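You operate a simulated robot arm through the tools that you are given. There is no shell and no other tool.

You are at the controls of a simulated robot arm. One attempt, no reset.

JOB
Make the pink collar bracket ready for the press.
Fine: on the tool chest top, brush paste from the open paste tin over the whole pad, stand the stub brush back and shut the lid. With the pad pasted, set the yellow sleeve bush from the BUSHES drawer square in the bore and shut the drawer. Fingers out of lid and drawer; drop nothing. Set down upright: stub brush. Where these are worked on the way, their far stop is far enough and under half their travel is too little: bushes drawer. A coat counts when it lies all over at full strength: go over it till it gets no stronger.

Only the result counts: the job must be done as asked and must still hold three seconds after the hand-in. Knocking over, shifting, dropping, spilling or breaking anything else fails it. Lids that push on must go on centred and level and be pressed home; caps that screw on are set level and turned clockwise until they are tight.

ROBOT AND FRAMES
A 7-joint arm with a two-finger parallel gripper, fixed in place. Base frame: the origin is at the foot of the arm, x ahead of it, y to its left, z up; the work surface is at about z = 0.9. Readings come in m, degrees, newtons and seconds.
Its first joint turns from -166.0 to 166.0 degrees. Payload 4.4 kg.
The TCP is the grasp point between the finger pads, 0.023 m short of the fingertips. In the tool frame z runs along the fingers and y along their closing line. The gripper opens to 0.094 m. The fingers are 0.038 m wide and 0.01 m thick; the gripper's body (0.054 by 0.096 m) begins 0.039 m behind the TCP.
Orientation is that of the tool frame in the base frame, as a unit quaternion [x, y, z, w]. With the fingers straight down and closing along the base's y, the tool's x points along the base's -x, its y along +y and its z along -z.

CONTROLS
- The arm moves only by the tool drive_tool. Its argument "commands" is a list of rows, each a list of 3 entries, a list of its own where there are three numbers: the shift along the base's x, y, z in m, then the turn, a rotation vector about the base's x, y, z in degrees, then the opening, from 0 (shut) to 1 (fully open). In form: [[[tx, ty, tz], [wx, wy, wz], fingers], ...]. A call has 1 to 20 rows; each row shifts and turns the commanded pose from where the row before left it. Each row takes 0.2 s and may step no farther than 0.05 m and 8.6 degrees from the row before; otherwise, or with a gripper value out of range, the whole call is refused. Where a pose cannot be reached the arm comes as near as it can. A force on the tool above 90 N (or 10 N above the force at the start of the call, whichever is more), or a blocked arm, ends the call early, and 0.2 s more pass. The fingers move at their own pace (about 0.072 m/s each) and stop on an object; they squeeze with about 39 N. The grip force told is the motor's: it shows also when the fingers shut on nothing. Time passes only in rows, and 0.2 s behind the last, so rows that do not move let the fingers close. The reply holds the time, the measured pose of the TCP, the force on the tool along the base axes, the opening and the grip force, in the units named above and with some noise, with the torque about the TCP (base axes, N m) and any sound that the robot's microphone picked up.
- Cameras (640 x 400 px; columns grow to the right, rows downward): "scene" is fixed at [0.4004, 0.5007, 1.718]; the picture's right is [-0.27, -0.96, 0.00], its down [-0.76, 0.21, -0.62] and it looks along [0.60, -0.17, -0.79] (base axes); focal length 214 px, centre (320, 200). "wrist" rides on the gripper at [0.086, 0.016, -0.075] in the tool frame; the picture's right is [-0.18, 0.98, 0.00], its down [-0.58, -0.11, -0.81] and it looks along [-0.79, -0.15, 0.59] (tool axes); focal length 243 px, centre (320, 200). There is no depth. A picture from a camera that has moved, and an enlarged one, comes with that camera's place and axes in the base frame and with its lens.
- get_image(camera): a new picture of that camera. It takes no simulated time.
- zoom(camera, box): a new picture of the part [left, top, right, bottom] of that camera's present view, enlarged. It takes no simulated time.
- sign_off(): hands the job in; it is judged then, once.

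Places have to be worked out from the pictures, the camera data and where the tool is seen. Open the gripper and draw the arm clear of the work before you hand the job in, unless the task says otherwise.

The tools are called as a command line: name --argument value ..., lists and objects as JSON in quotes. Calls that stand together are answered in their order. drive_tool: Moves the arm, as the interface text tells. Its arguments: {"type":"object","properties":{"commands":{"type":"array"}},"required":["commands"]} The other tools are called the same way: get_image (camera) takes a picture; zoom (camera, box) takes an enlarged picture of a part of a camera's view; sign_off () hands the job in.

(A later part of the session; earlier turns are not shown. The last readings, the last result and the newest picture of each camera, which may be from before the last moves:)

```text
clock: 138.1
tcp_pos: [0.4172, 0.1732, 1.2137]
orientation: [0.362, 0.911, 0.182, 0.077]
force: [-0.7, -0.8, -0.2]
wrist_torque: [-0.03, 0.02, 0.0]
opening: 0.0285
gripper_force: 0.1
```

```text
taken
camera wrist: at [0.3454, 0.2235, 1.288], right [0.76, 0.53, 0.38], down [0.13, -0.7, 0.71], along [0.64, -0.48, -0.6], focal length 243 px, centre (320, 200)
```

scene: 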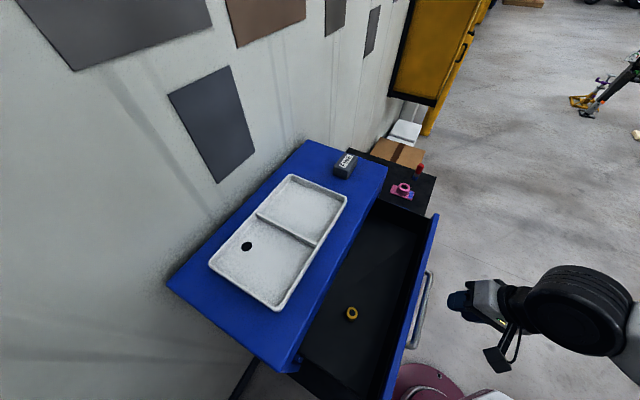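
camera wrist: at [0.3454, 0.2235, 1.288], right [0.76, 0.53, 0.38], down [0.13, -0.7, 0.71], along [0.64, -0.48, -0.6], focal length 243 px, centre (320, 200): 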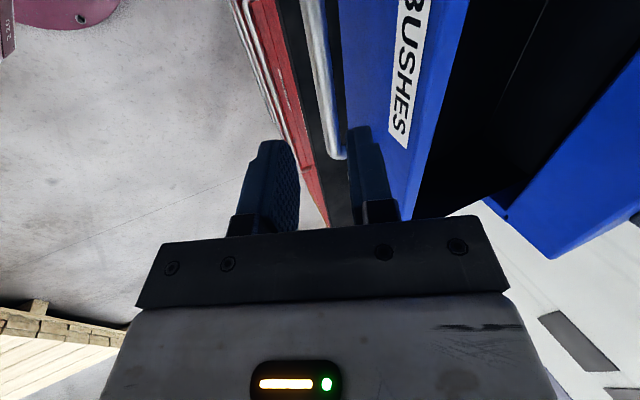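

Drawer stays open. I zoom on the bush to see its pose and size.

zoom --camera "scene" --box '[336, 299, 366, 329]'

zoom --camera "scene" --box '[280, 190, 450, 400]'

```text
13.33 times, centred on (351, 314) of scene
camera zoom: at [0.4004, 0.5007, 1.718], right [-0.27, -0.96, 0.0], down [-0.76, 0.21, -0.62], along [0.6, -0.17, -0.79], focal length 2860 px, centre (-93, -1320)
```

zoom: 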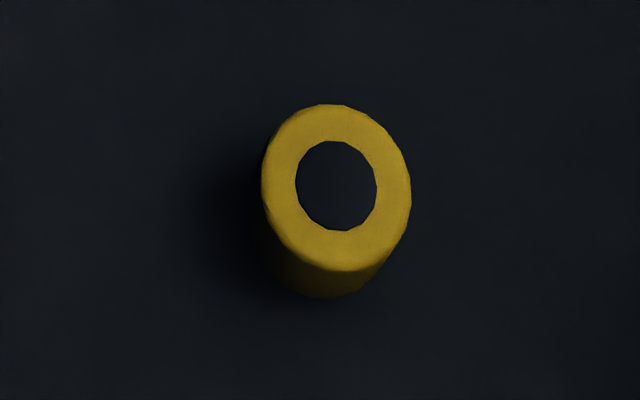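

```text
1.90 times, centred on (365, 295) of scene
camera zoom: at [0.4004, 0.5007, 1.718], right [-0.27, -0.96, 0.0], down [-0.76, 0.21, -0.62], along [0.6, -0.17, -0.79], focal length 408 px, centre (234, 19)
```

zoom: 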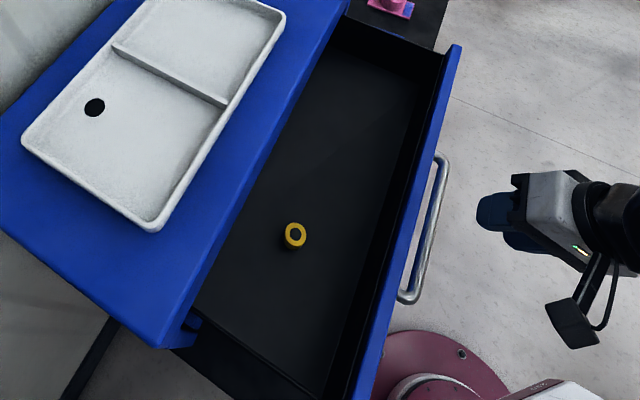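

The bush stands upright near (0.491, 0.386), OD ≈ 30 mm. I level the tool and move above it, closing line along the drawer's depth, for a close view.

drive_tool --commands '[[[0, 0, 0.015], [-5.4, 5.33, 0], 0.7], [[0, 0, 0.015], [-5.4, 5.33, 0], 0.7], [[0, 0, 0.015], [-5.4, 5.33, 0], 0.7], [[0.0148, 0.0426, 0], [0, 0, 0], 0.7], [[0.0148, 0.0426, 0], [0, 0, 0], 0.7], [[0.0148, 0.0426, 0], [0, 0, 0], 0.7], [[0.0148, 0.0426, 0], [0, 0, 0], 0.7], [[0.0148, 0.0426, 0], [0, 0, 0], 0.7], [[0, 0, 0], [0, 0, 0], 0.7]]'

get_image --camera "wrist"

zoom --camera "scene" --box '[280, 190, 450, 400]'

```text
clock: 140.1
tcp_pos: [0.493, 0.3907, 1.2573]
orientation: [0.369, 0.929, 0.001, 0.0]
force: [0.0, 0.4, -0.7]
wrist_torque: [0.01, 0.0, 0.01]
opening: 0.066
gripper_force: 0.1
```

```text
taken
camera wrist: at [0.4409, 0.4633, 1.3301], right [0.81, 0.59, 0.0], down [0.35, -0.48, 0.81], along [0.47, -0.65, -0.59], focal length 243 px, centre (320, 200)
```

wrist: 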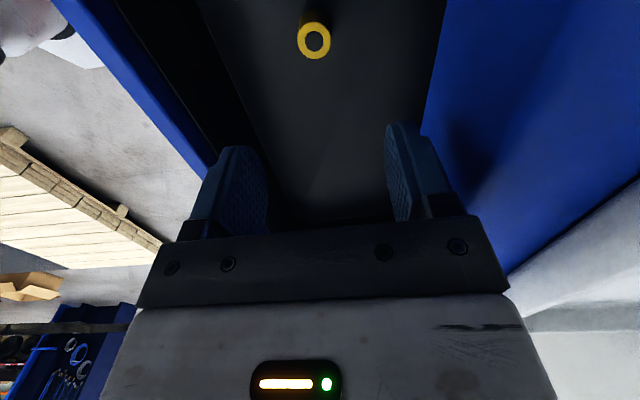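

```text
1.90 times, centred on (365, 295) of scene
camera zoom: at [0.4004, 0.5007, 1.718], right [-0.27, -0.96, 0.0], down [-0.76, 0.21, -0.62], along [0.6, -0.17, -0.79], focal length 408 px, centre (234, 19)
```

zoom: 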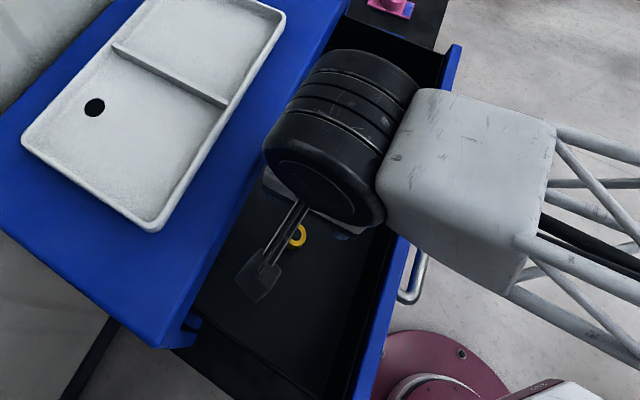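

zoom --camera "wrist" --box '[270, 0, 370, 80]'

```text
5.00 times, centred on (320, 40) of wrist
camera zoom: at [0.4409, 0.4633, 1.3301], right [0.81, 0.59, 0.0], down [0.35, -0.48, 0.81], along [0.47, -0.65, -0.59], focal length 1213 px, centre (320, 1000)
```

zoom: 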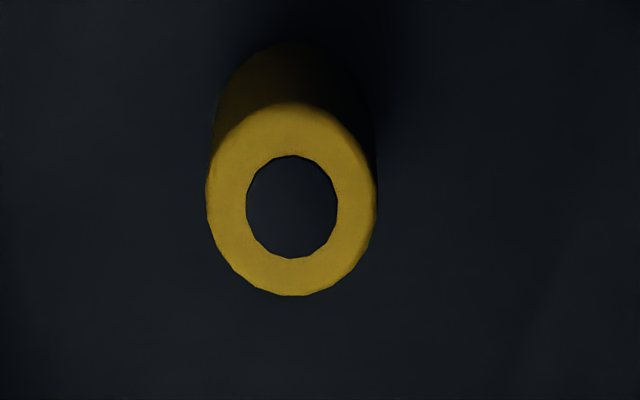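

Bush top centre is about (0.489, 0.388) with its top near z ≈ 1.094. I correct by ~4 mm and descend partway for a closer check.

drive_tool --commands '[[[-0.0038, -0.0033, -0.03], [0, 0, 0], 0.7], [[0, 0, -0.035], [0, 0, 0], 0.7], [[0, 0, -0.035], [0, 0, 0], 0.7], [[0, 0, 0], [0, 0, 0], 0.7]]'

get_image --camera "wrist"

zoom --camera "scene" --box '[280, 190, 450, 400]'

```text
clock: 141.1
tcp_pos: [0.4858, 0.3856, 1.1596]
orientation: [0.37, 0.929, 0.0, -0.001]
force: [-0.2, 0.2, -0.1]
wrist_torque: [0.02, 0.0, -0.02]
opening: 0.0659
gripper_force: 0.0
```

```text
taken
camera wrist: at [0.4349, 0.4582, 1.2334], right [0.81, 0.59, 0.0], down [0.35, -0.48, 0.81], along [0.47, -0.65, -0.59], focal length 243 px, centre (320, 200)
```

wrist: 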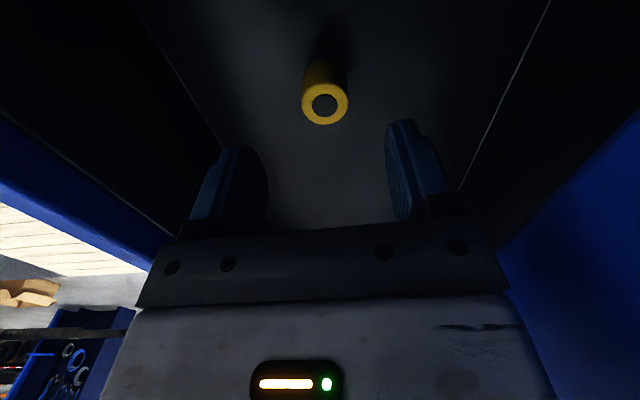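

```text
1.90 times, centred on (365, 295) of scene
camera zoom: at [0.4004, 0.5007, 1.718], right [-0.27, -0.96, 0.0], down [-0.76, 0.21, -0.62], along [0.6, -0.17, -0.79], focal length 408 px, centre (234, 19)
```

zoom: 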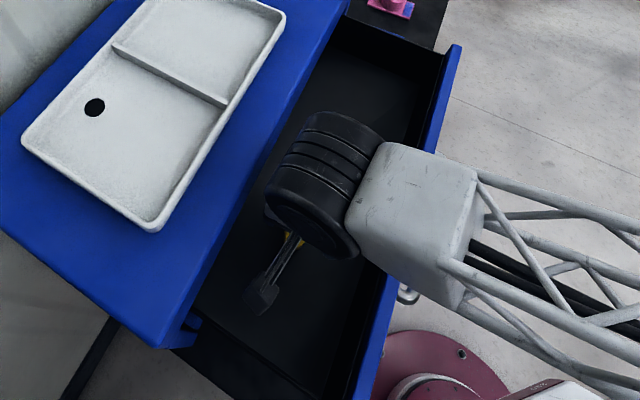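

zoom --camera "wrist" --box '[280, 40, 380, 140]'

```text
4.00 times, centred on (330, 90) of wrist
camera zoom: at [0.4349, 0.4582, 1.2334], right [0.81, 0.59, 0.0], down [0.35, -0.48, 0.81], along [0.47, -0.65, -0.59], focal length 970 px, centre (280, 640)
```

zoom: 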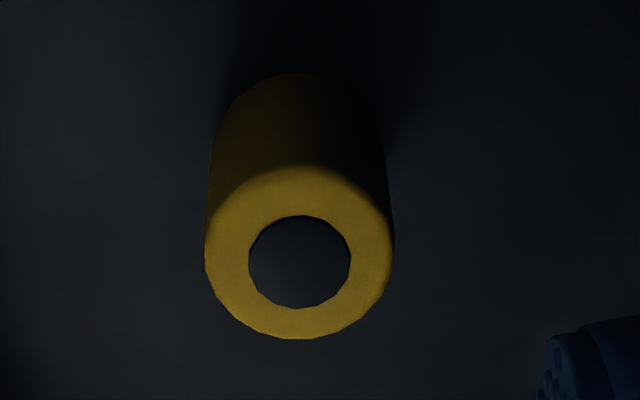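

Bush: OD ≈ 30 mm, height ≈ 30 mm, top z ≈ 1.093, offset (+3, +1) mm from the TCP. I correct and descend so the fingertips straddle its upper part.

drive_tool --commands '[[[0.0033, 0.001, -0.02], [0, 0, 0], 0.7], [[0, 0, -0.02], [0, 0, 0], 0.7], [[0, 0, -0.008], [0, 0, 0], 0.7], [[0, 0, 0], [0, 0, 0], 0.7]]'

zoom --camera "wrist" --box '[200, 80, 440, 240]'

zoom --camera "scene" --box '[300, 220, 440, 380]'

```text
clock: 142.1
tcp_pos: [0.4916, 0.3868, 1.1121]
orientation: [0.37, 0.929, -0.001, 0.0]
force: [0.3, 0.2, 0.4]
wrist_torque: [0.04, 0.0, 0.02]
opening: 0.0658
gripper_force: 0.0
```

```text
2.50 times, centred on (320, 160) of wrist
camera zoom: at [0.4397, 0.4584, 1.1865], right [0.81, 0.59, 0.0], down [0.35, -0.48, 0.81], along [0.47, -0.65, -0.59], focal length 606 px, centre (320, 300)
```

zoom: 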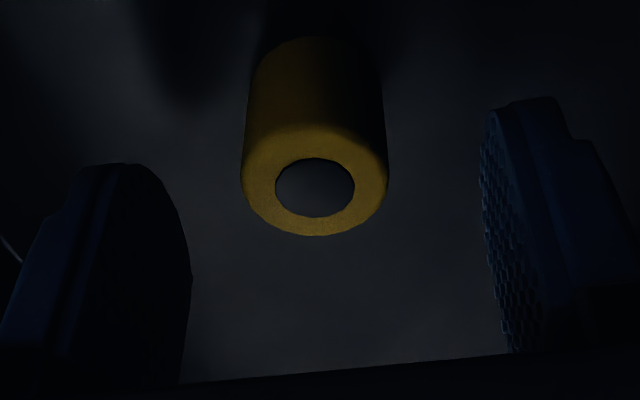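

```text
2.50 times, centred on (370, 300) of scene
camera zoom: at [0.4004, 0.5007, 1.718], right [-0.27, -0.96, 0.0], down [-0.76, 0.21, -0.62], along [0.6, -0.17, -0.79], focal length 536 px, centre (195, -50)
```

zoom: 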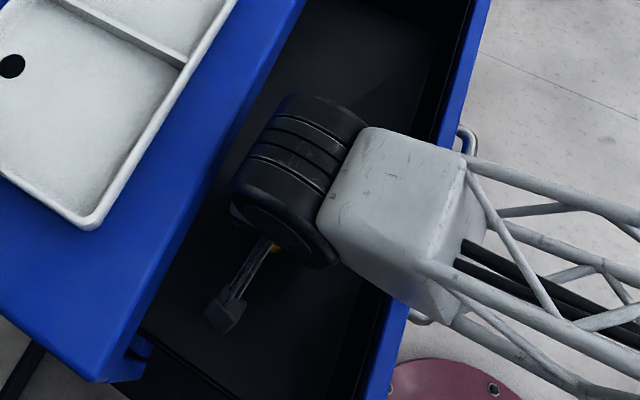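

Bush is centred between the fingers. I lower 11 mm more and close on its upper half.

drive_tool --commands '[[[-0.0007, -0.0005, -0.006], [0, 0, 0], 0.7], [[0, 0, -0.005], [0, 0, 0], 0.7], [[0, 0, 0], [0, 0, 0], 0.7], [[0, 0, 0], [0, 0, 0], 0.4], [[0, 0, 0], [0, 0, 0], 0.2], [[0, 0, 0], [0, 0, 0], 0.1], [[0, 0, 0], [0, 0, 0], 0.1]]'

zoom --camera "wrist" --box '[200, 80, 440, 240]'

```text
clock: 143.7
tcp_pos: [0.4915, 0.3859, 1.1017]
orientation: [0.37, 0.929, 0.0, 0.0]
force: [0.4, 0.0, 1.3]
wrist_torque: [-0.01, -0.02, -0.02]
opening: 0.0285
gripper_force: 39.1
```

```text
2.50 times, centred on (320, 160) of wrist
camera zoom: at [0.4403, 0.4581, 1.1754], right [0.81, 0.59, 0.0], down [0.35, -0.48, 0.81], along [0.47, -0.65, -0.59], focal length 606 px, centre (320, 300)
```

zoom: 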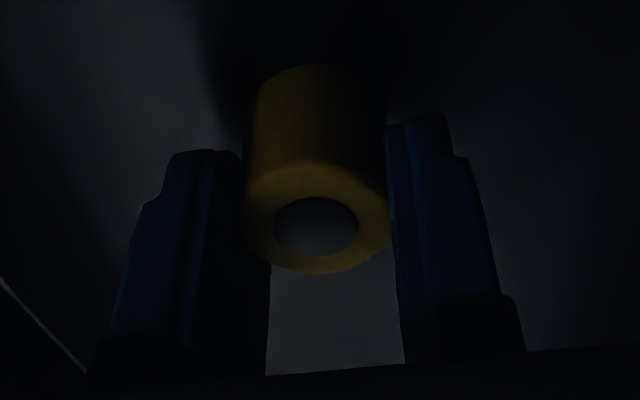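

The bush is gripped (28.5 mm). I lift it straight up out of the drawer.

drive_tool --commands '[[[0, 0, 0.01], [0, 0, 0], 0.1], [[0, 0, 0.03], [0, 0, 0], 0.1], [[0, 0, 0.04], [0, 0, 0], 0.1], [[0, 0, 0.04], [0, 0, 0], 0.1], [[0, 0, 0.04], [0, 0, 0], 0.1], [[0, 0, 0], [0, 0, 0], 0.1]]'

get_image --camera "wrist"

zoom --camera "scene" --box '[280, 150, 450, 400]'

```text
clock: 145.1
tcp_pos: [0.4907, 0.3869, 1.2615]
orientation: [0.37, 0.929, 0.001, 0.0]
force: [0.4, -0.1, -0.3]
wrist_torque: [0.01, 0.01, -0.01]
opening: 0.0093
gripper_force: 0.1
```

```text
taken
camera wrist: at [0.4405, 0.4595, 1.334], right [0.81, 0.59, 0.0], down [0.35, -0.48, 0.81], along [0.47, -0.65, -0.59], focal length 243 px, centre (320, 200)
```

wrist: 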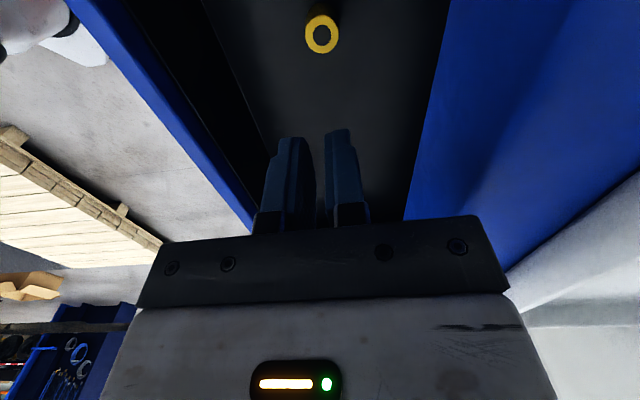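

```text
1.60 times, centred on (365, 275) of scene
camera zoom: at [0.4004, 0.5007, 1.718], right [-0.27, -0.96, 0.0], down [-0.76, 0.21, -0.62], along [0.6, -0.17, -0.79], focal length 343 px, centre (248, 80)
```

zoom: 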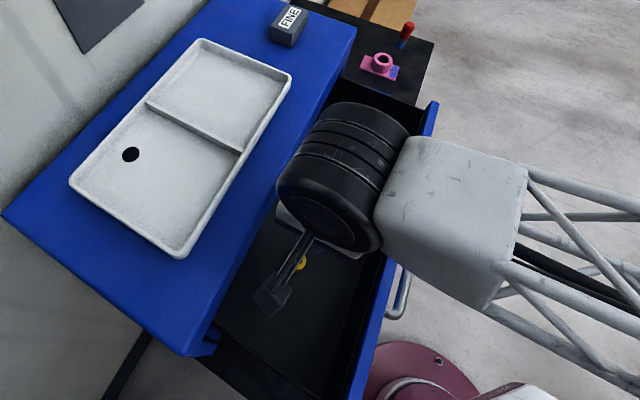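

The fingers closed past the bush, so it slipped out of the shallow tip grip and is still standing in the drawer. I look closely at its pose before trying a deeper grip.

drive_tool --commands '[[[0, 0, 0], [0, 0, 0], 0.7], [[0, 0, 0], [0, 0, 0], 0.7]]'

zoom --camera "wrist" --box '[270, 0, 370, 80]'

zoom --camera "scene" --box '[336, 299, 366, 329]'

```text
clock: 145.7
tcp_pos: [0.4915, 0.3874, 1.2601]
orientation: [0.369, 0.929, 0.0, 0.0]
force: [0.1, 0.4, 0.2]
wrist_torque: [-0.02, -0.01, -0.01]
opening: 0.066
gripper_force: 0.0
```

```text
5.00 times, centred on (320, 40) of wrist
camera zoom: at [0.4405, 0.4595, 1.3338], right [0.81, 0.59, 0.0], down [0.35, -0.48, 0.81], along [0.47, -0.65, -0.59], focal length 1213 px, centre (320, 1000)
```

zoom: 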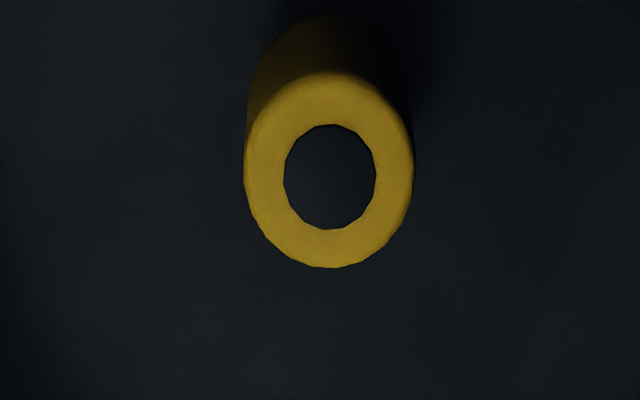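

```text
13.33 times, centred on (351, 314) of scene
camera zoom: at [0.4004, 0.5007, 1.718], right [-0.27, -0.96, 0.0], down [-0.76, 0.21, -0.62], along [0.6, -0.17, -0.79], focal length 2860 px, centre (-93, -1320)
```

zoom: 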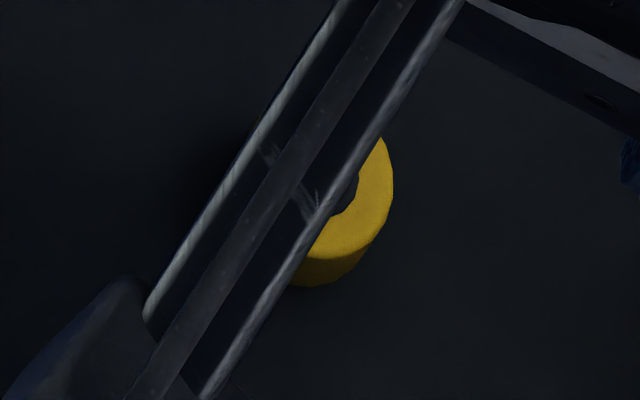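

The bush still stands upright, shifted ~3 mm. I re-centre on it and go down for a deeper grip (about 21 mm overlap).

drive_tool --commands '[[[0.0001, 0.0021, -0.04], [0, 0, 0], 0.7], [[0, 0, -0.045], [0, 0, 0], 0.7], [[0, 0, -0.045], [0, 0, 0], 0.7], [[0, 0, -0.02], [0, 0, 0], 0.7], [[0, 0, 0], [0, 0, 0], 0.7]]'

zoom --camera "wrist" --box '[200, 80, 440, 240]'

```text
clock: 146.9
tcp_pos: [0.4916, 0.3908, 1.1122]
orientation: [0.37, 0.929, 0.0, 0.0]
force: [-0.7, 0.5, -0.3]
wrist_torque: [-0.01, 0.0, 0.04]
opening: 0.0659
gripper_force: 0.0
```

```text
2.50 times, centred on (320, 160) of wrist
camera zoom: at [0.4409, 0.4625, 1.1856], right [0.81, 0.59, 0.0], down [0.35, -0.48, 0.81], along [0.47, -0.65, -0.59], focal length 606 px, centre (320, 300)
```

zoom: 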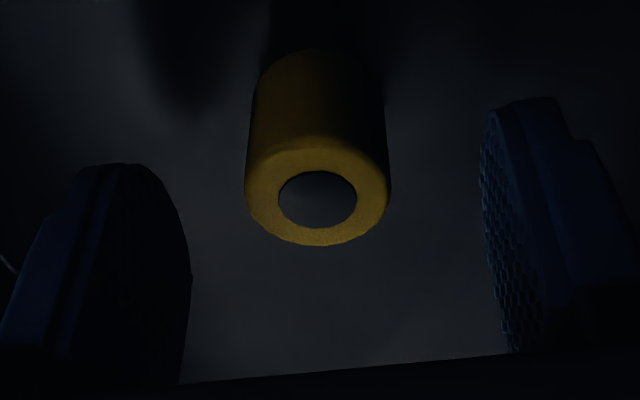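

Centred; the bush top is ~17 mm below the TCP. I lower 15 mm and close fully, then test with a small lift.

drive_tool --commands '[[[0, 0, -0.008], [0, 0, 0], 0.7], [[0, 0, -0.007], [0, 0, 0], 0.7], [[0, 0, 0], [0, 0, 0], 0.7], [[0, 0, 0], [0, 0, 0], 0.4], [[0, 0, 0], [0, 0, 0], 0.2], [[0, 0, 0], [0, 0, 0], 0], [[0, 0, 0], [0, 0, 0], 0]]'

drive_tool --commands '[[[0, 0, 0.002], [0, 0, 0], 0], [[0, 0, 0.003], [0, 0, 0], 0], [[0, 0, 0.005], [0, 0, 0], 0], [[0, 0, 0], [0, 0, 0], 0]]'

zoom --camera "wrist" --box '[200, 80, 440, 240]'

```text
clock: 148.5
tcp_pos: [0.4911, 0.3896, 1.0969]
orientation: [0.37, 0.929, 0.0, 0.0]
force: [0.0, -0.7, 0.0]
wrist_torque: [-0.02, -0.01, 0.02]
opening: 0.0287
gripper_force: 38.9
```

```text
clock: 149.5
tcp_pos: [0.492, 0.3901, 1.1069]
orientation: [0.37, 0.929, -0.001, 0.0]
force: [-0.3, 0.2, -1.1]
wrist_torque: [0.0, 0.02, 0.0]
opening: 0.0287
gripper_force: 38.6
```

```text
2.50 times, centred on (320, 160) of wrist
camera zoom: at [0.4407, 0.4617, 1.1807], right [0.81, 0.59, 0.0], down [0.35, -0.48, 0.81], along [0.47, -0.65, -0.59], focal length 606 px, centre (320, 300)
```

zoom: 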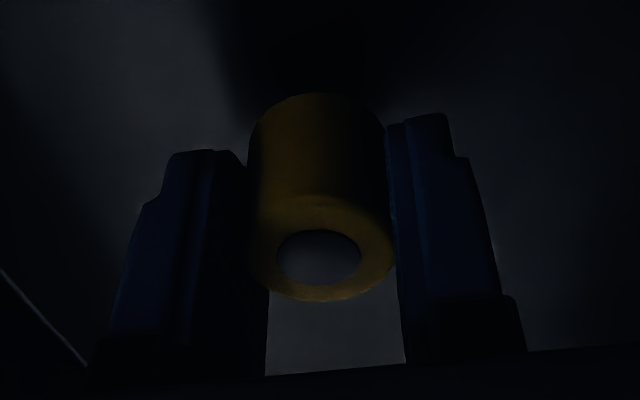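

The bush now rises with the gripper. I continue lifting at a gentle pace, checking the opening.

drive_tool --commands '[[[0, 0, 0.01], [0, 0, 0], 0], [[0, 0, 0.015], [0, 0, 0], 0], [[0, 0, 0.02], [0, 0, 0], 0], [[0, 0, 0.02], [0, 0, 0], 0], [[0, 0, 0.02], [0, 0, 0], 0], [[0, 0, 0.02], [0, 0, 0], 0], [[0, 0, 0.02], [0, 0, 0], 0], [[0, 0, 0.02], [0, 0, 0], 0], [[0, 0, 0], [0, 0, 0], 0]]'

get_image --camera "wrist"

get_image --camera "scene"

```text
clock: 151.5
tcp_pos: [0.4931, 0.3858, 1.2509]
orientation: [0.37, 0.929, 0.001, 0.0]
force: [-0.5, -0.5, -0.8]
wrist_torque: [0.04, 0.0, 0.01]
opening: 0.0286
gripper_force: 38.4
```

```text
taken
camera wrist: at [0.4414, 0.4579, 1.3258], right [0.81, 0.59, 0.0], down [0.35, -0.48, 0.81], along [0.47, -0.65, -0.59], focal length 243 px, centre (320, 200)
```

wrist: 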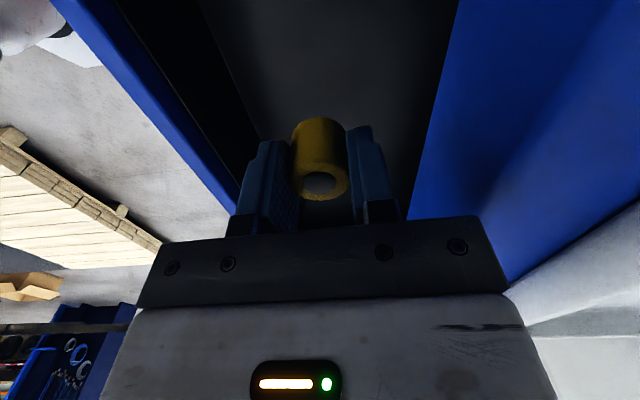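

```text
taken
```

scene: 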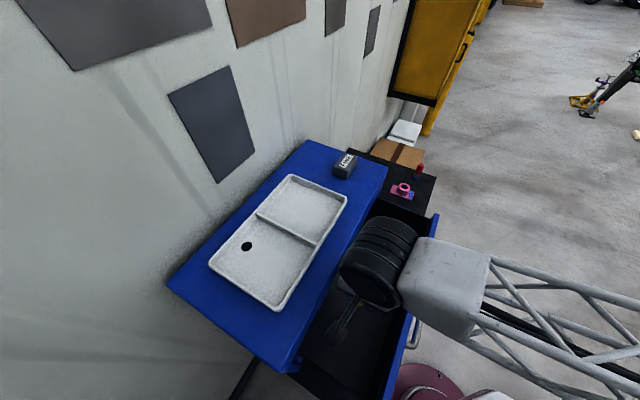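

The bush is held firmly. I zoom in to check that it sits straight in the grip.

zoom --camera "wrist" --box '[230, 90, 410, 230]'

```text
2.86 times, centred on (320, 160) of wrist
camera zoom: at [0.4414, 0.4579, 1.3258], right [0.81, 0.59, 0.0], down [0.35, -0.48, 0.81], along [0.47, -0.65, -0.59], focal length 693 px, centre (320, 314)
```

zoom: 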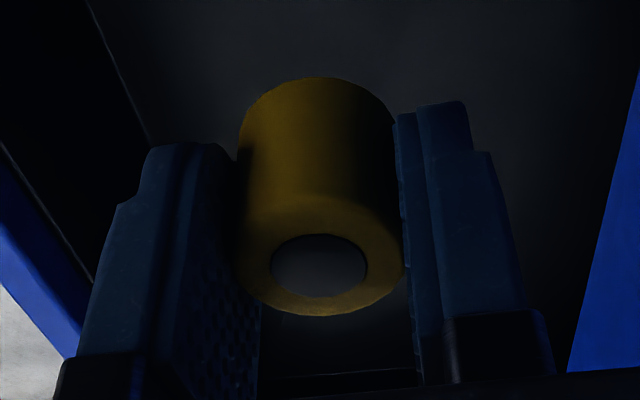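

The bush sits straight in the grip (top at the TCP level, bottom ~30 mm below). I carry it at moderate speed, high over the drawer, toward the bracket while yawing so both cameras can see the alignment.

drive_tool --commands '[[[0.012, -0.012, 0.005], [0, 0, 1.4], 0], [[0.023, -0.0233, 0.005], [0, 0, 1.4], 0], [[0.023, -0.0233, 0], [0, 0, 1.4], 0], [[0.023, -0.0233, 0], [0, 0, 1.4], 0], [[0.023, -0.0233, 0], [0, 0, 1.4], 0], [[0.023, -0.0233, 0], [0, 0, 1.4], 0], [[0.023, -0.0233, 0], [0, 0, 1.4], 0], [[0.023, -0.0233, 0], [0, 0, 1.4], 0], [[0.023, -0.0233, 0], [0, 0, 1.4], 0], [[0.023, -0.0233, 0], [0, 0, 1.4], 0], [[0.023, -0.0233, 0], [0, 0, 1.4], 0], [[0.023, -0.0233, 0], [0, 0, 1.4], 0], [[0.023, -0.0233, 0], [0, 0, 1.4], 0], [[0.023, -0.0233, 0], [0, 0, 1.4], 0], [[0.023, -0.0233, 0], [0, 0, 1.4], 0], [[0.023, -0.0233, 0], [0, 0, 1.4], 0], [[0.023, -0.0233, 0], [0, 0, 1.4], 0], [[0.023, -0.0233, 0], [0, 0, 1.4], 0], [[0.023, -0.0233, 0], [0, 0, 1.4], 0], [[0, 0, 0], [0, 0, 0], 0]]'

get_image --camera "wrist"

get_image --camera "scene"

```text
clock: 155.7
tcp_pos: [0.9171, -0.0437, 1.2629]
orientation: [0.145, 0.989, 0.0, -0.001]
force: [0.4, -0.6, -0.8]
wrist_torque: [-0.02, -0.03, -0.04]
opening: 0.0288
gripper_force: 39.2
```

```text
taken
camera wrist: at [0.8392, -0.0024, 1.3363], right [0.46, 0.89, 0.0], down [0.53, -0.27, 0.81], along [0.72, -0.37, -0.59], focal length 243 px, centre (320, 200)
```

wrist: 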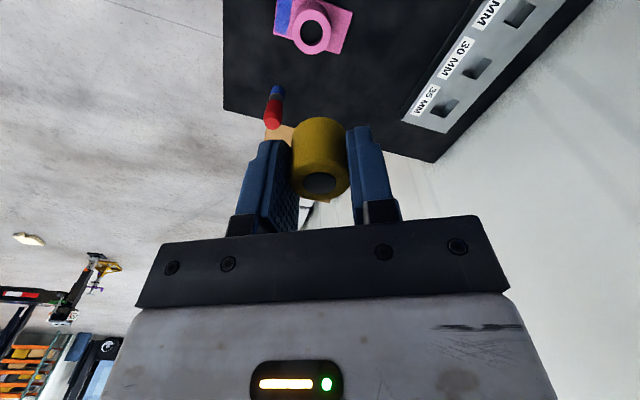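

```text
taken
```

scene: 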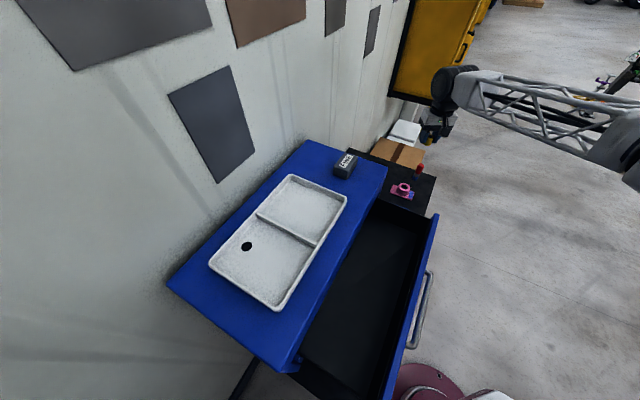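

Bush still held. I move above the bracket and descend to a hover.

drive_tool --commands '[[[0.0117, -0.0117, -0.02], [0, 0, 0], 0], [[0.0117, -0.0117, -0.02], [0, 0, 0], 0], [[0.0117, -0.0117, -0.02], [0, 0, 0], 0], [[0, 0, -0.03], [0, 0, 0], 0], [[0, 0, -0.03], [0, 0, 0], 0], [[0, 0, -0.03], [0, 0, 0], 0], [[0, 0, -0.03], [0, 0, 0], 0], [[0, 0, -0.02], [0, 0, 0], 0], [[0, 0, 0], [0, 0, 0], 0]]'

get_image --camera "wrist"

zoom --camera "scene" --box '[380, 155, 440, 205]'

```text
clock: 157.7
tcp_pos: [0.9539, -0.0785, 1.0611]
orientation: [0.147, 0.989, 0.0, -0.001]
force: [-0.4, 0.0, -1.7]
wrist_torque: [-0.01, -0.02, 0.0]
opening: 0.029
gripper_force: 38.9
```

```text
taken
camera wrist: at [0.8757, -0.0373, 1.135], right [0.46, 0.89, 0.0], down [0.53, -0.27, 0.81], along [0.72, -0.37, -0.59], focal length 243 px, centre (320, 200)
```

wrist: 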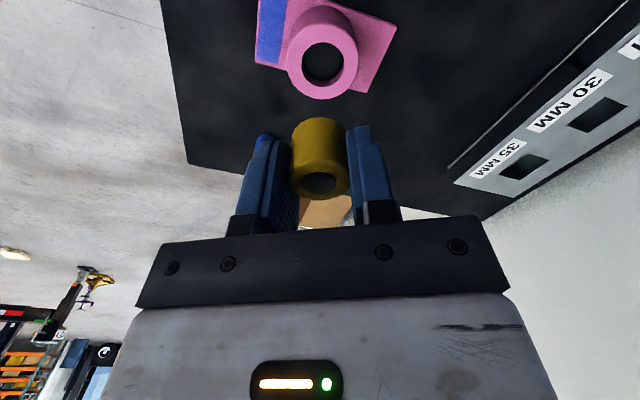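

```text
8.00 times, centred on (410, 180) of scene
camera zoom: at [0.4004, 0.5007, 1.718], right [-0.27, -0.96, 0.0], down [-0.76, 0.21, -0.62], along [0.6, -0.17, -0.79], focal length 1716 px, centre (-400, 360)
```

zoom: 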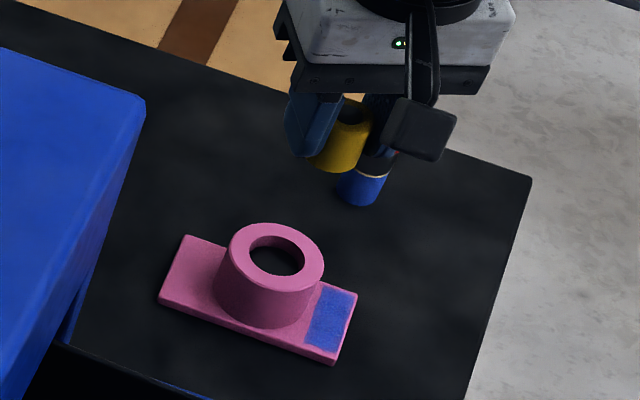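

The bush is visible between the fingers from the scene camera, with the collar below. I zoom in to measure the relative alignment.

zoom --camera "scene" --box '[392, 163, 432, 193]'

zoom --camera "wrist" --box '[250, 0, 410, 120]'

zoom --camera "wrist" --box '[240, 100, 400, 220]'

```text
13.33 times, centred on (412, 178) of scene
camera zoom: at [0.4004, 0.5007, 1.718], right [-0.27, -0.96, 0.0], down [-0.76, 0.21, -0.62], along [0.6, -0.17, -0.79], focal length 2860 px, centre (-907, 493)
```

zoom: 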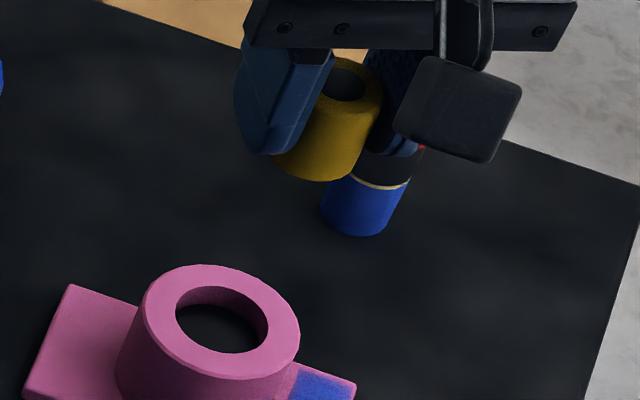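

```text
3.33 times, centred on (330, 60) of wrist
camera zoom: at [0.8757, -0.0373, 1.135], right [0.46, 0.89, 0.0], down [0.53, -0.27, 0.81], along [0.72, -0.37, -0.59], focal length 809 px, centre (287, 667)
```

zoom: 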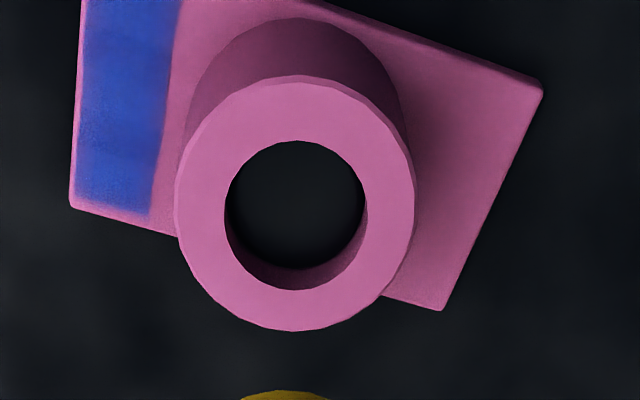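

```text
3.33 times, centred on (320, 160) of wrist
camera zoom: at [0.8757, -0.0373, 1.135], right [0.46, 0.89, 0.0], down [0.53, -0.27, 0.81], along [0.72, -0.37, -0.59], focal length 809 px, centre (320, 333)
```

zoom: 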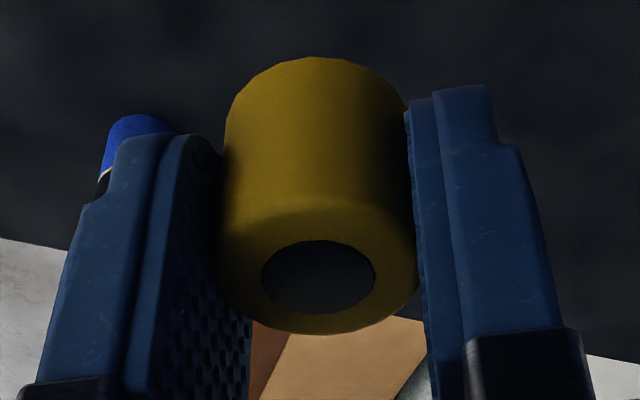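

Both cameras indicate the collar axis lies ~2–3 mm off in (+x, +y) from the bush. I correct partially and descend so the bush's foot is ~8 mm above the collar, then re-measure.

drive_tool --commands '[[[0.002, 0.0018, -0.025], [0, 0, 0], 0], [[0, 0, -0.025], [0, 0, 0], 0], [[0, 0, -0.02], [0, 0, 0], 0], [[0, 0, -0.009], [0, 0, 0], 0], [[0, 0, 0], [0, 0, 0], 0]]'

zoom --camera "scene" --box '[388, 170, 424, 200]'

zoom --camera "wrist" --box '[240, 70, 400, 210]'

```text
clock: 158.9
tcp_pos: [0.9568, -0.0756, 0.9801]
orientation: [0.147, 0.989, 0.0, 0.0]
force: [-0.5, -0.3, -1.9]
wrist_torque: [0.0, 0.0, 0.0]
opening: 0.0288
gripper_force: 39.2
```

```text
13.33 times, centred on (406, 185) of scene
camera zoom: at [0.4004, 0.5007, 1.718], right [-0.27, -0.96, 0.0], down [-0.76, 0.21, -0.62], along [0.6, -0.17, -0.79], focal length 2860 px, centre (-827, 400)
```

zoom: 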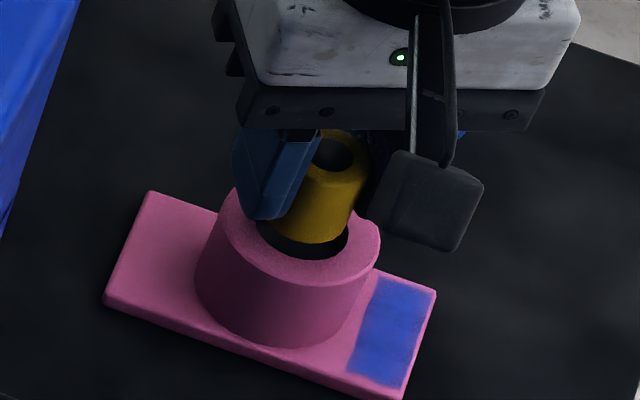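

```text
2.86 times, centred on (320, 140) of wrist
camera zoom: at [0.8786, -0.0342, 1.0544], right [0.46, 0.89, 0.0], down [0.53, -0.27, 0.81], along [0.72, -0.37, -0.59], focal length 693 px, centre (320, 371)
```

zoom: 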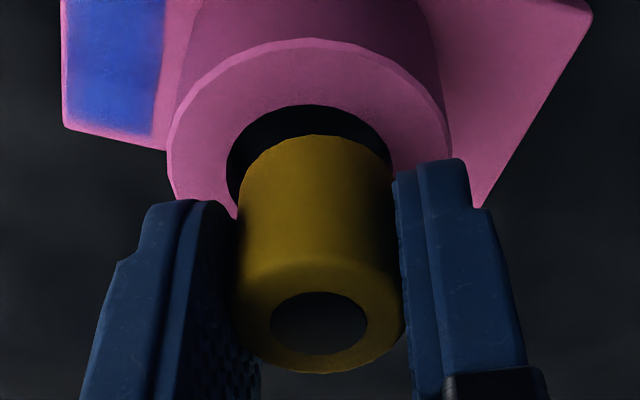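

zoom --camera "scene" --box '[394, 176, 412, 191]'

zoom --camera "wrist" --box '[270, 70, 370, 150]'

```text
16.00 times, centred on (403, 184) of scene
camera zoom: at [0.4004, 0.5007, 1.718], right [-0.27, -0.96, 0.0], down [-0.76, 0.21, -0.62], along [0.6, -0.17, -0.79], focal length 3432 px, centre (-1008, 464)
```

zoom: 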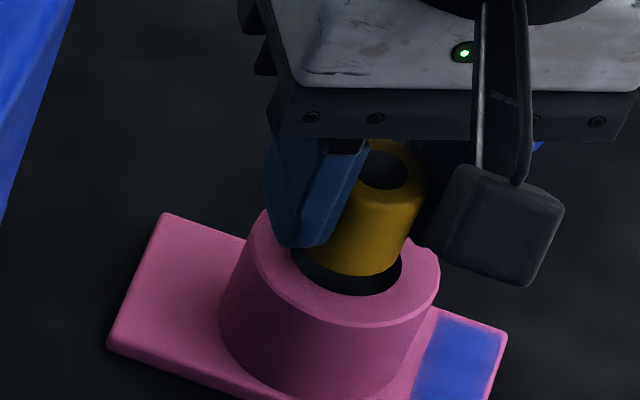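

```text
5.00 times, centred on (320, 110) of wrist
camera zoom: at [0.8786, -0.0342, 1.0544], right [0.46, 0.89, 0.0], down [0.53, -0.27, 0.81], along [0.72, -0.37, -0.59], focal length 1213 px, centre (320, 650)
```

zoom: 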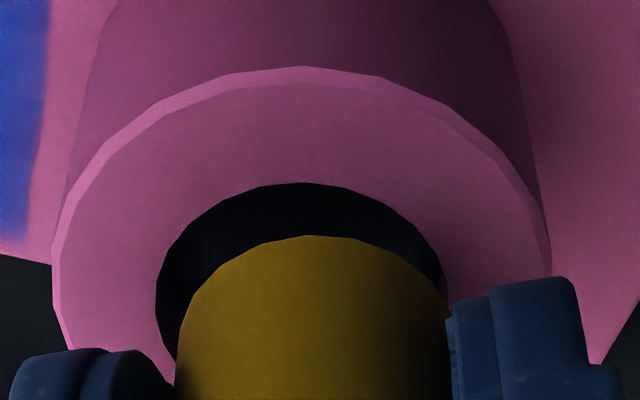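

The wrist view puts the hole 1.4 mm off, the scene view ~0; bore ≈ 32.3 mm vs bush 28.7 mm, so there's 1.8 mm radial play. I shift by half the difference and lower carefully, watching force.

drive_tool --commands '[[[-0.0003, -0.0006, -0.003], [0, 0, 0], 0], [[0, 0, -0.002], [0, 0, 0], 0], [[0, 0, 0], [0, 0, 0], 0]]'

drive_tool --commands '[[[0, 0, -0.0015], [0, 0, 0], 0], [[0, 0, -0.0015], [0, 0, 0], 0], [[0, 0, 0], [0, 0, 0], 0]]'

zoom --camera "scene" --box '[394, 176, 412, 191]'

zoom --camera "wrist" --box '[270, 70, 370, 150]'

```text
clock: 159.7
tcp_pos: [0.9548, -0.0769, 0.9762]
orientation: [0.146, 0.989, 0.0, 0.0]
force: [0.5, -0.6, -1.2]
wrist_torque: [0.01, -0.03, 0.02]
opening: 0.0288
gripper_force: 38.8
```

```text
clock: 160.5
tcp_pos: [0.9548, -0.0765, 0.9744]
orientation: [0.146, 0.989, -0.001, -0.001]
force: [-0.1, 0.3, -1.5]
wrist_torque: [-0.01, -0.01, -0.01]
opening: 0.0286
gripper_force: 38.8
```

```text
16.00 times, centred on (403, 184) of scene
camera zoom: at [0.4004, 0.5007, 1.718], right [-0.27, -0.96, 0.0], down [-0.76, 0.21, -0.62], along [0.6, -0.17, -0.79], focal length 3432 px, centre (-1008, 464)
```

zoom: 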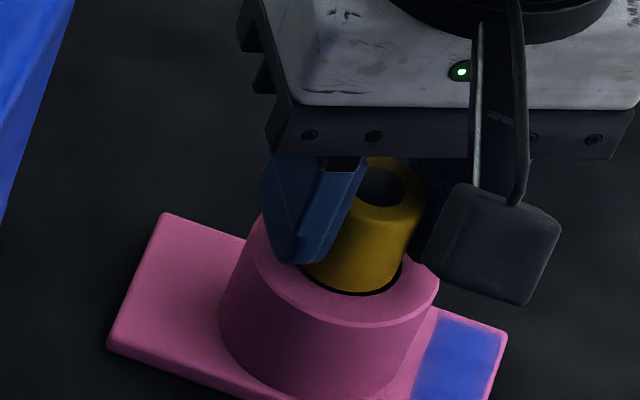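

```text
5.00 times, centred on (320, 110) of wrist
camera zoom: at [0.8774, -0.0351, 1.0481], right [0.46, 0.89, 0.0], down [0.53, -0.27, 0.81], along [0.72, -0.37, -0.59], focal length 1213 px, centre (320, 650)
```

zoom: 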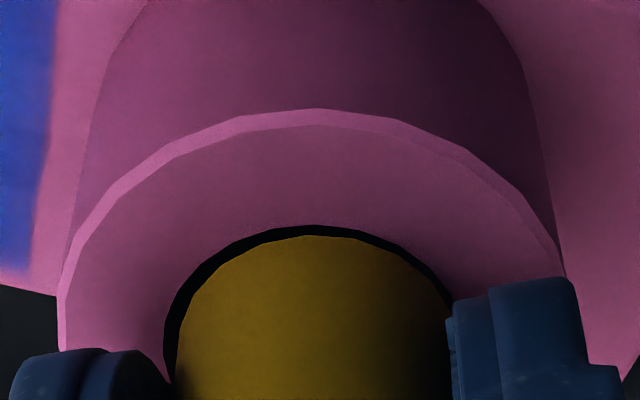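

Well centred with an even gap all round. I lower further into the bore in 1.5–2 mm steps while watching the force.

drive_tool --commands '[[[-0.0002, -0.0003, -0.0015], [0, 0, 0], 0], [[0, 0, -0.0015], [0, 0, 0], 0], [[0, 0, 0], [0, 0, 0], 0]]'

drive_tool --commands '[[[0, 0, -0.0015], [0, 0, 0], 0], [[0, 0, 0], [0, 0, 0], 0]]'

zoom --camera "scene" --box '[394, 176, 412, 191]'

zoom --camera "wrist" --box '[250, 80, 390, 190]'

```text
clock: 161.3
tcp_pos: [0.9547, -0.0768, 0.971]
orientation: [0.146, 0.989, 0.001, 0.0]
force: [0.8, -0.8, -1.4]
wrist_torque: [0.0, -0.02, -0.01]
opening: 0.0289
gripper_force: 38.7
```

```text
clock: 161.9
tcp_pos: [0.9546, -0.0775, 0.9702]
orientation: [0.146, 0.989, -0.001, 0.0]
force: [1.6, 0.2, -0.1]
wrist_torque: [-0.01, -0.01, 0.0]
opening: 0.0287
gripper_force: 38.9
```

```text
16.00 times, centred on (403, 184) of scene
camera zoom: at [0.4004, 0.5007, 1.718], right [-0.27, -0.96, 0.0], down [-0.76, 0.21, -0.62], along [0.6, -0.17, -0.79], focal length 3432 px, centre (-1008, 464)
```

zoom: 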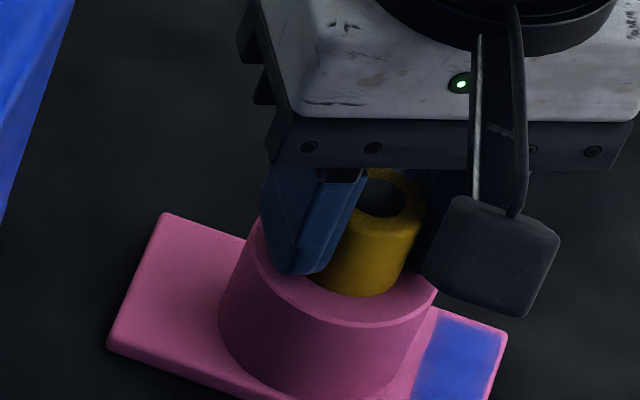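

```text
3.64 times, centred on (320, 135) of wrist
camera zoom: at [0.8765, -0.0359, 1.0441], right [0.46, 0.89, 0.0], down [0.53, -0.27, 0.81], along [0.72, -0.37, -0.59], focal length 882 px, centre (320, 436)
```

zoom: 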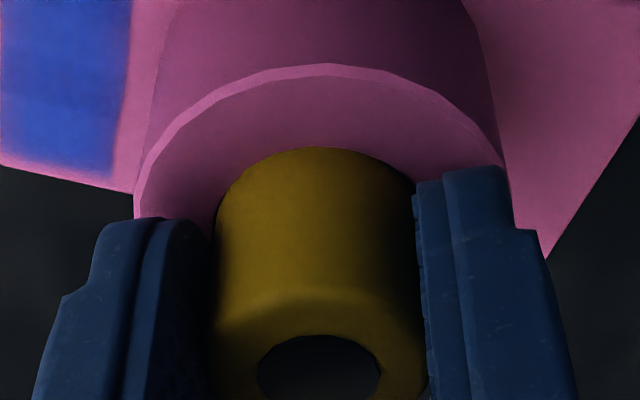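

The bush has just entered the bore and is lightly touching the near rim (+x force). I shift 1 mm away from that side and continue lowering.

drive_tool --commands '[[[0.001, -0.0003, 0], [0, 0, 0], 0], [[0, 0, -0.0012], [0, 0, 0], 0], [[0, 0, 0], [0, 0, 0], 0]]'

drive_tool --commands '[[[0, 0, -0.0012], [0, 0, 0], 0], [[0, 0, 0], [0, 0, 0], 0]]'

zoom --camera "wrist" --box '[250, 80, 390, 190]'

zoom --camera "scene" --box '[394, 176, 412, 191]'

```text
clock: 162.7
tcp_pos: [0.9552, -0.0778, 0.9679]
orientation: [0.146, 0.989, 0.0, -0.001]
force: [-0.2, -0.5, -1.4]
wrist_torque: [0.0, -0.01, 0.0]
opening: 0.0286
gripper_force: 38.8
```

```text
clock: 163.3
tcp_pos: [0.9544, -0.0782, 0.9664]
orientation: [0.146, 0.989, 0.0, 0.0]
force: [0.3, 1.2, 1.6]
wrist_torque: [0.05, -0.08, 0.04]
opening: 0.0288
gripper_force: 39.7
```

```text
3.64 times, centred on (320, 135) of wrist
camera zoom: at [0.8771, -0.037, 1.0411], right [0.46, 0.89, 0.0], down [0.53, -0.27, 0.81], along [0.72, -0.37, -0.59], focal length 882 px, centre (320, 436)
```

zoom: 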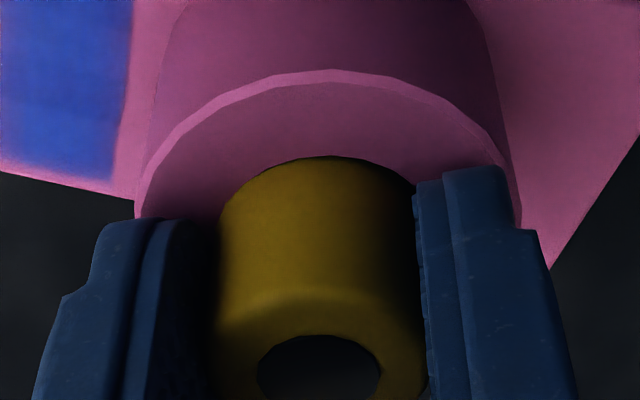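

```text
16.00 times, centred on (403, 184) of scene
camera zoom: at [0.4004, 0.5007, 1.718], right [-0.27, -0.96, 0.0], down [-0.76, 0.21, -0.62], along [0.6, -0.17, -0.79], focal length 3432 px, centre (-1008, 464)
```

zoom: 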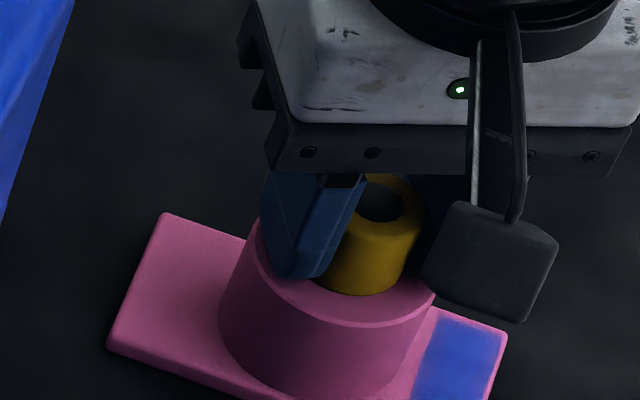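

Fingertips are now at the collar top with the bush ~7.5 mm in the bore. I ease up 0.5 mm, then open the fingers to release it.

drive_tool --commands '[[[0, 0, 0.0005], [0, 0, 0], 0], [[0, 0, 0], [0, 0, 0], 0], [[0, 0, 0], [0, 0, 0], 0.36], [[0, 0, 0], [0, 0, 0], 0.5], [[0, 0, 0], [0, 0, 0], 0.6], [[0, 0, 0], [0, 0, 0], 0.6]]'

zoom --camera "wrist" --box '[230, 60, 410, 210]'

zoom --camera "scene" --box '[394, 176, 412, 191]'

```text
clock: 164.7
tcp_pos: [0.9548, -0.0794, 0.9669]
orientation: [0.147, 0.989, 0.0, 0.0]
force: [-1.7, -0.8, 5.9]
wrist_torque: [0.01, 0.0, -0.04]
opening: 0.0559
gripper_force: 0.1
```

```text
2.67 times, centred on (320, 135) of wrist
camera zoom: at [0.877, -0.0367, 1.0411], right [0.46, 0.89, 0.0], down [0.53, -0.27, 0.81], along [0.72, -0.37, -0.59], focal length 647 px, centre (320, 373)
```

zoom: 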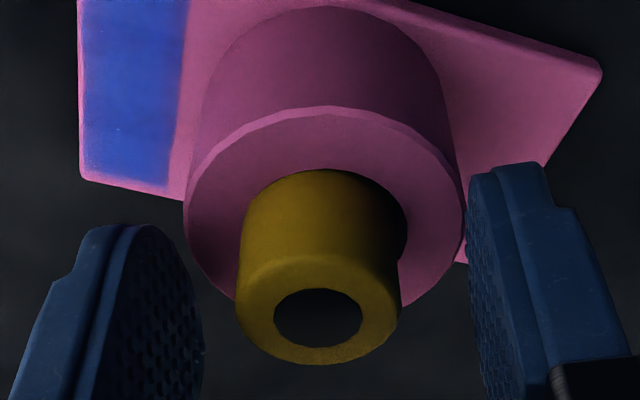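

```text
16.00 times, centred on (403, 184) of scene
camera zoom: at [0.4004, 0.5007, 1.718], right [-0.27, -0.96, 0.0], down [-0.76, 0.21, -0.62], along [0.6, -0.17, -0.79], focal length 3432 px, centre (-1008, 464)
```

zoom: 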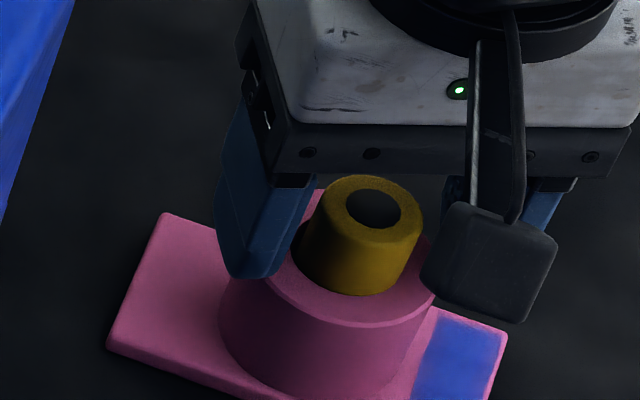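

The bush stays standing in the bore, apparently resting on an internal seat. I raise the open gripper straight up and look at how it sits.

drive_tool --commands '[[[0, 0, 0.002], [0, 0, 0], 0.6], [[0, 0, 0.01], [0, 0, 0], 0.6], [[0, 0, 0.03], [0, 0, 0], 0.6], [[0, 0, 0.03], [0, 0, 0], 0.6], [[0, 0, 0.02], [0, 0, 0], 0.6], [[0, 0, 0], [0, 0, 0], 0.6]]'

zoom --camera "wrist" --box '[250, 0, 410, 130]'

zoom --camera "scene" --box '[394, 176, 412, 191]'

```text
clock: 166.1
tcp_pos: [0.9552, -0.075, 1.0608]
orientation: [0.145, 0.989, 0.0, 0.0]
force: [1.0, 0.4, -0.4]
wrist_torque: [-0.02, 0.0, -0.02]
opening: 0.0563
gripper_force: 0.1
```

```text
3.08 times, centred on (330, 65) of wrist
camera zoom: at [0.8769, -0.0345, 1.1344], right [0.46, 0.89, 0.0], down [0.53, -0.27, 0.81], along [0.72, -0.37, -0.59], focal length 746 px, centre (289, 615)
```

zoom: 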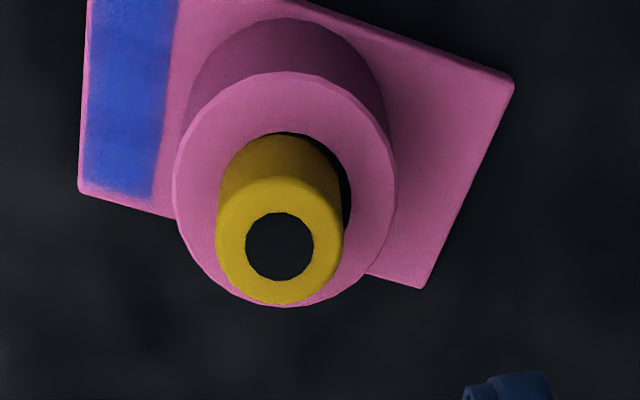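

```text
16.00 times, centred on (403, 184) of scene
camera zoom: at [0.4004, 0.5007, 1.718], right [-0.27, -0.96, 0.0], down [-0.76, 0.21, -0.62], along [0.6, -0.17, -0.79], focal length 3432 px, centre (-1008, 464)
```

zoom: 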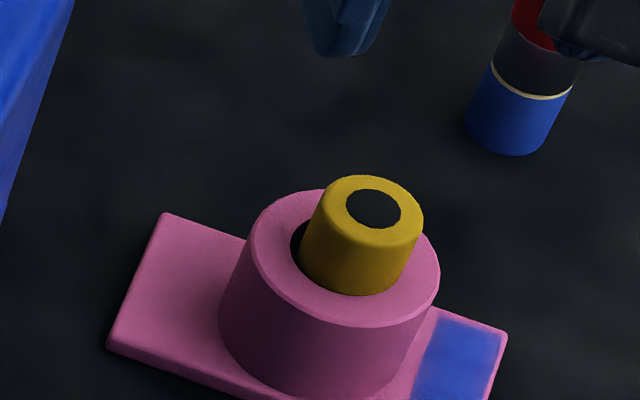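

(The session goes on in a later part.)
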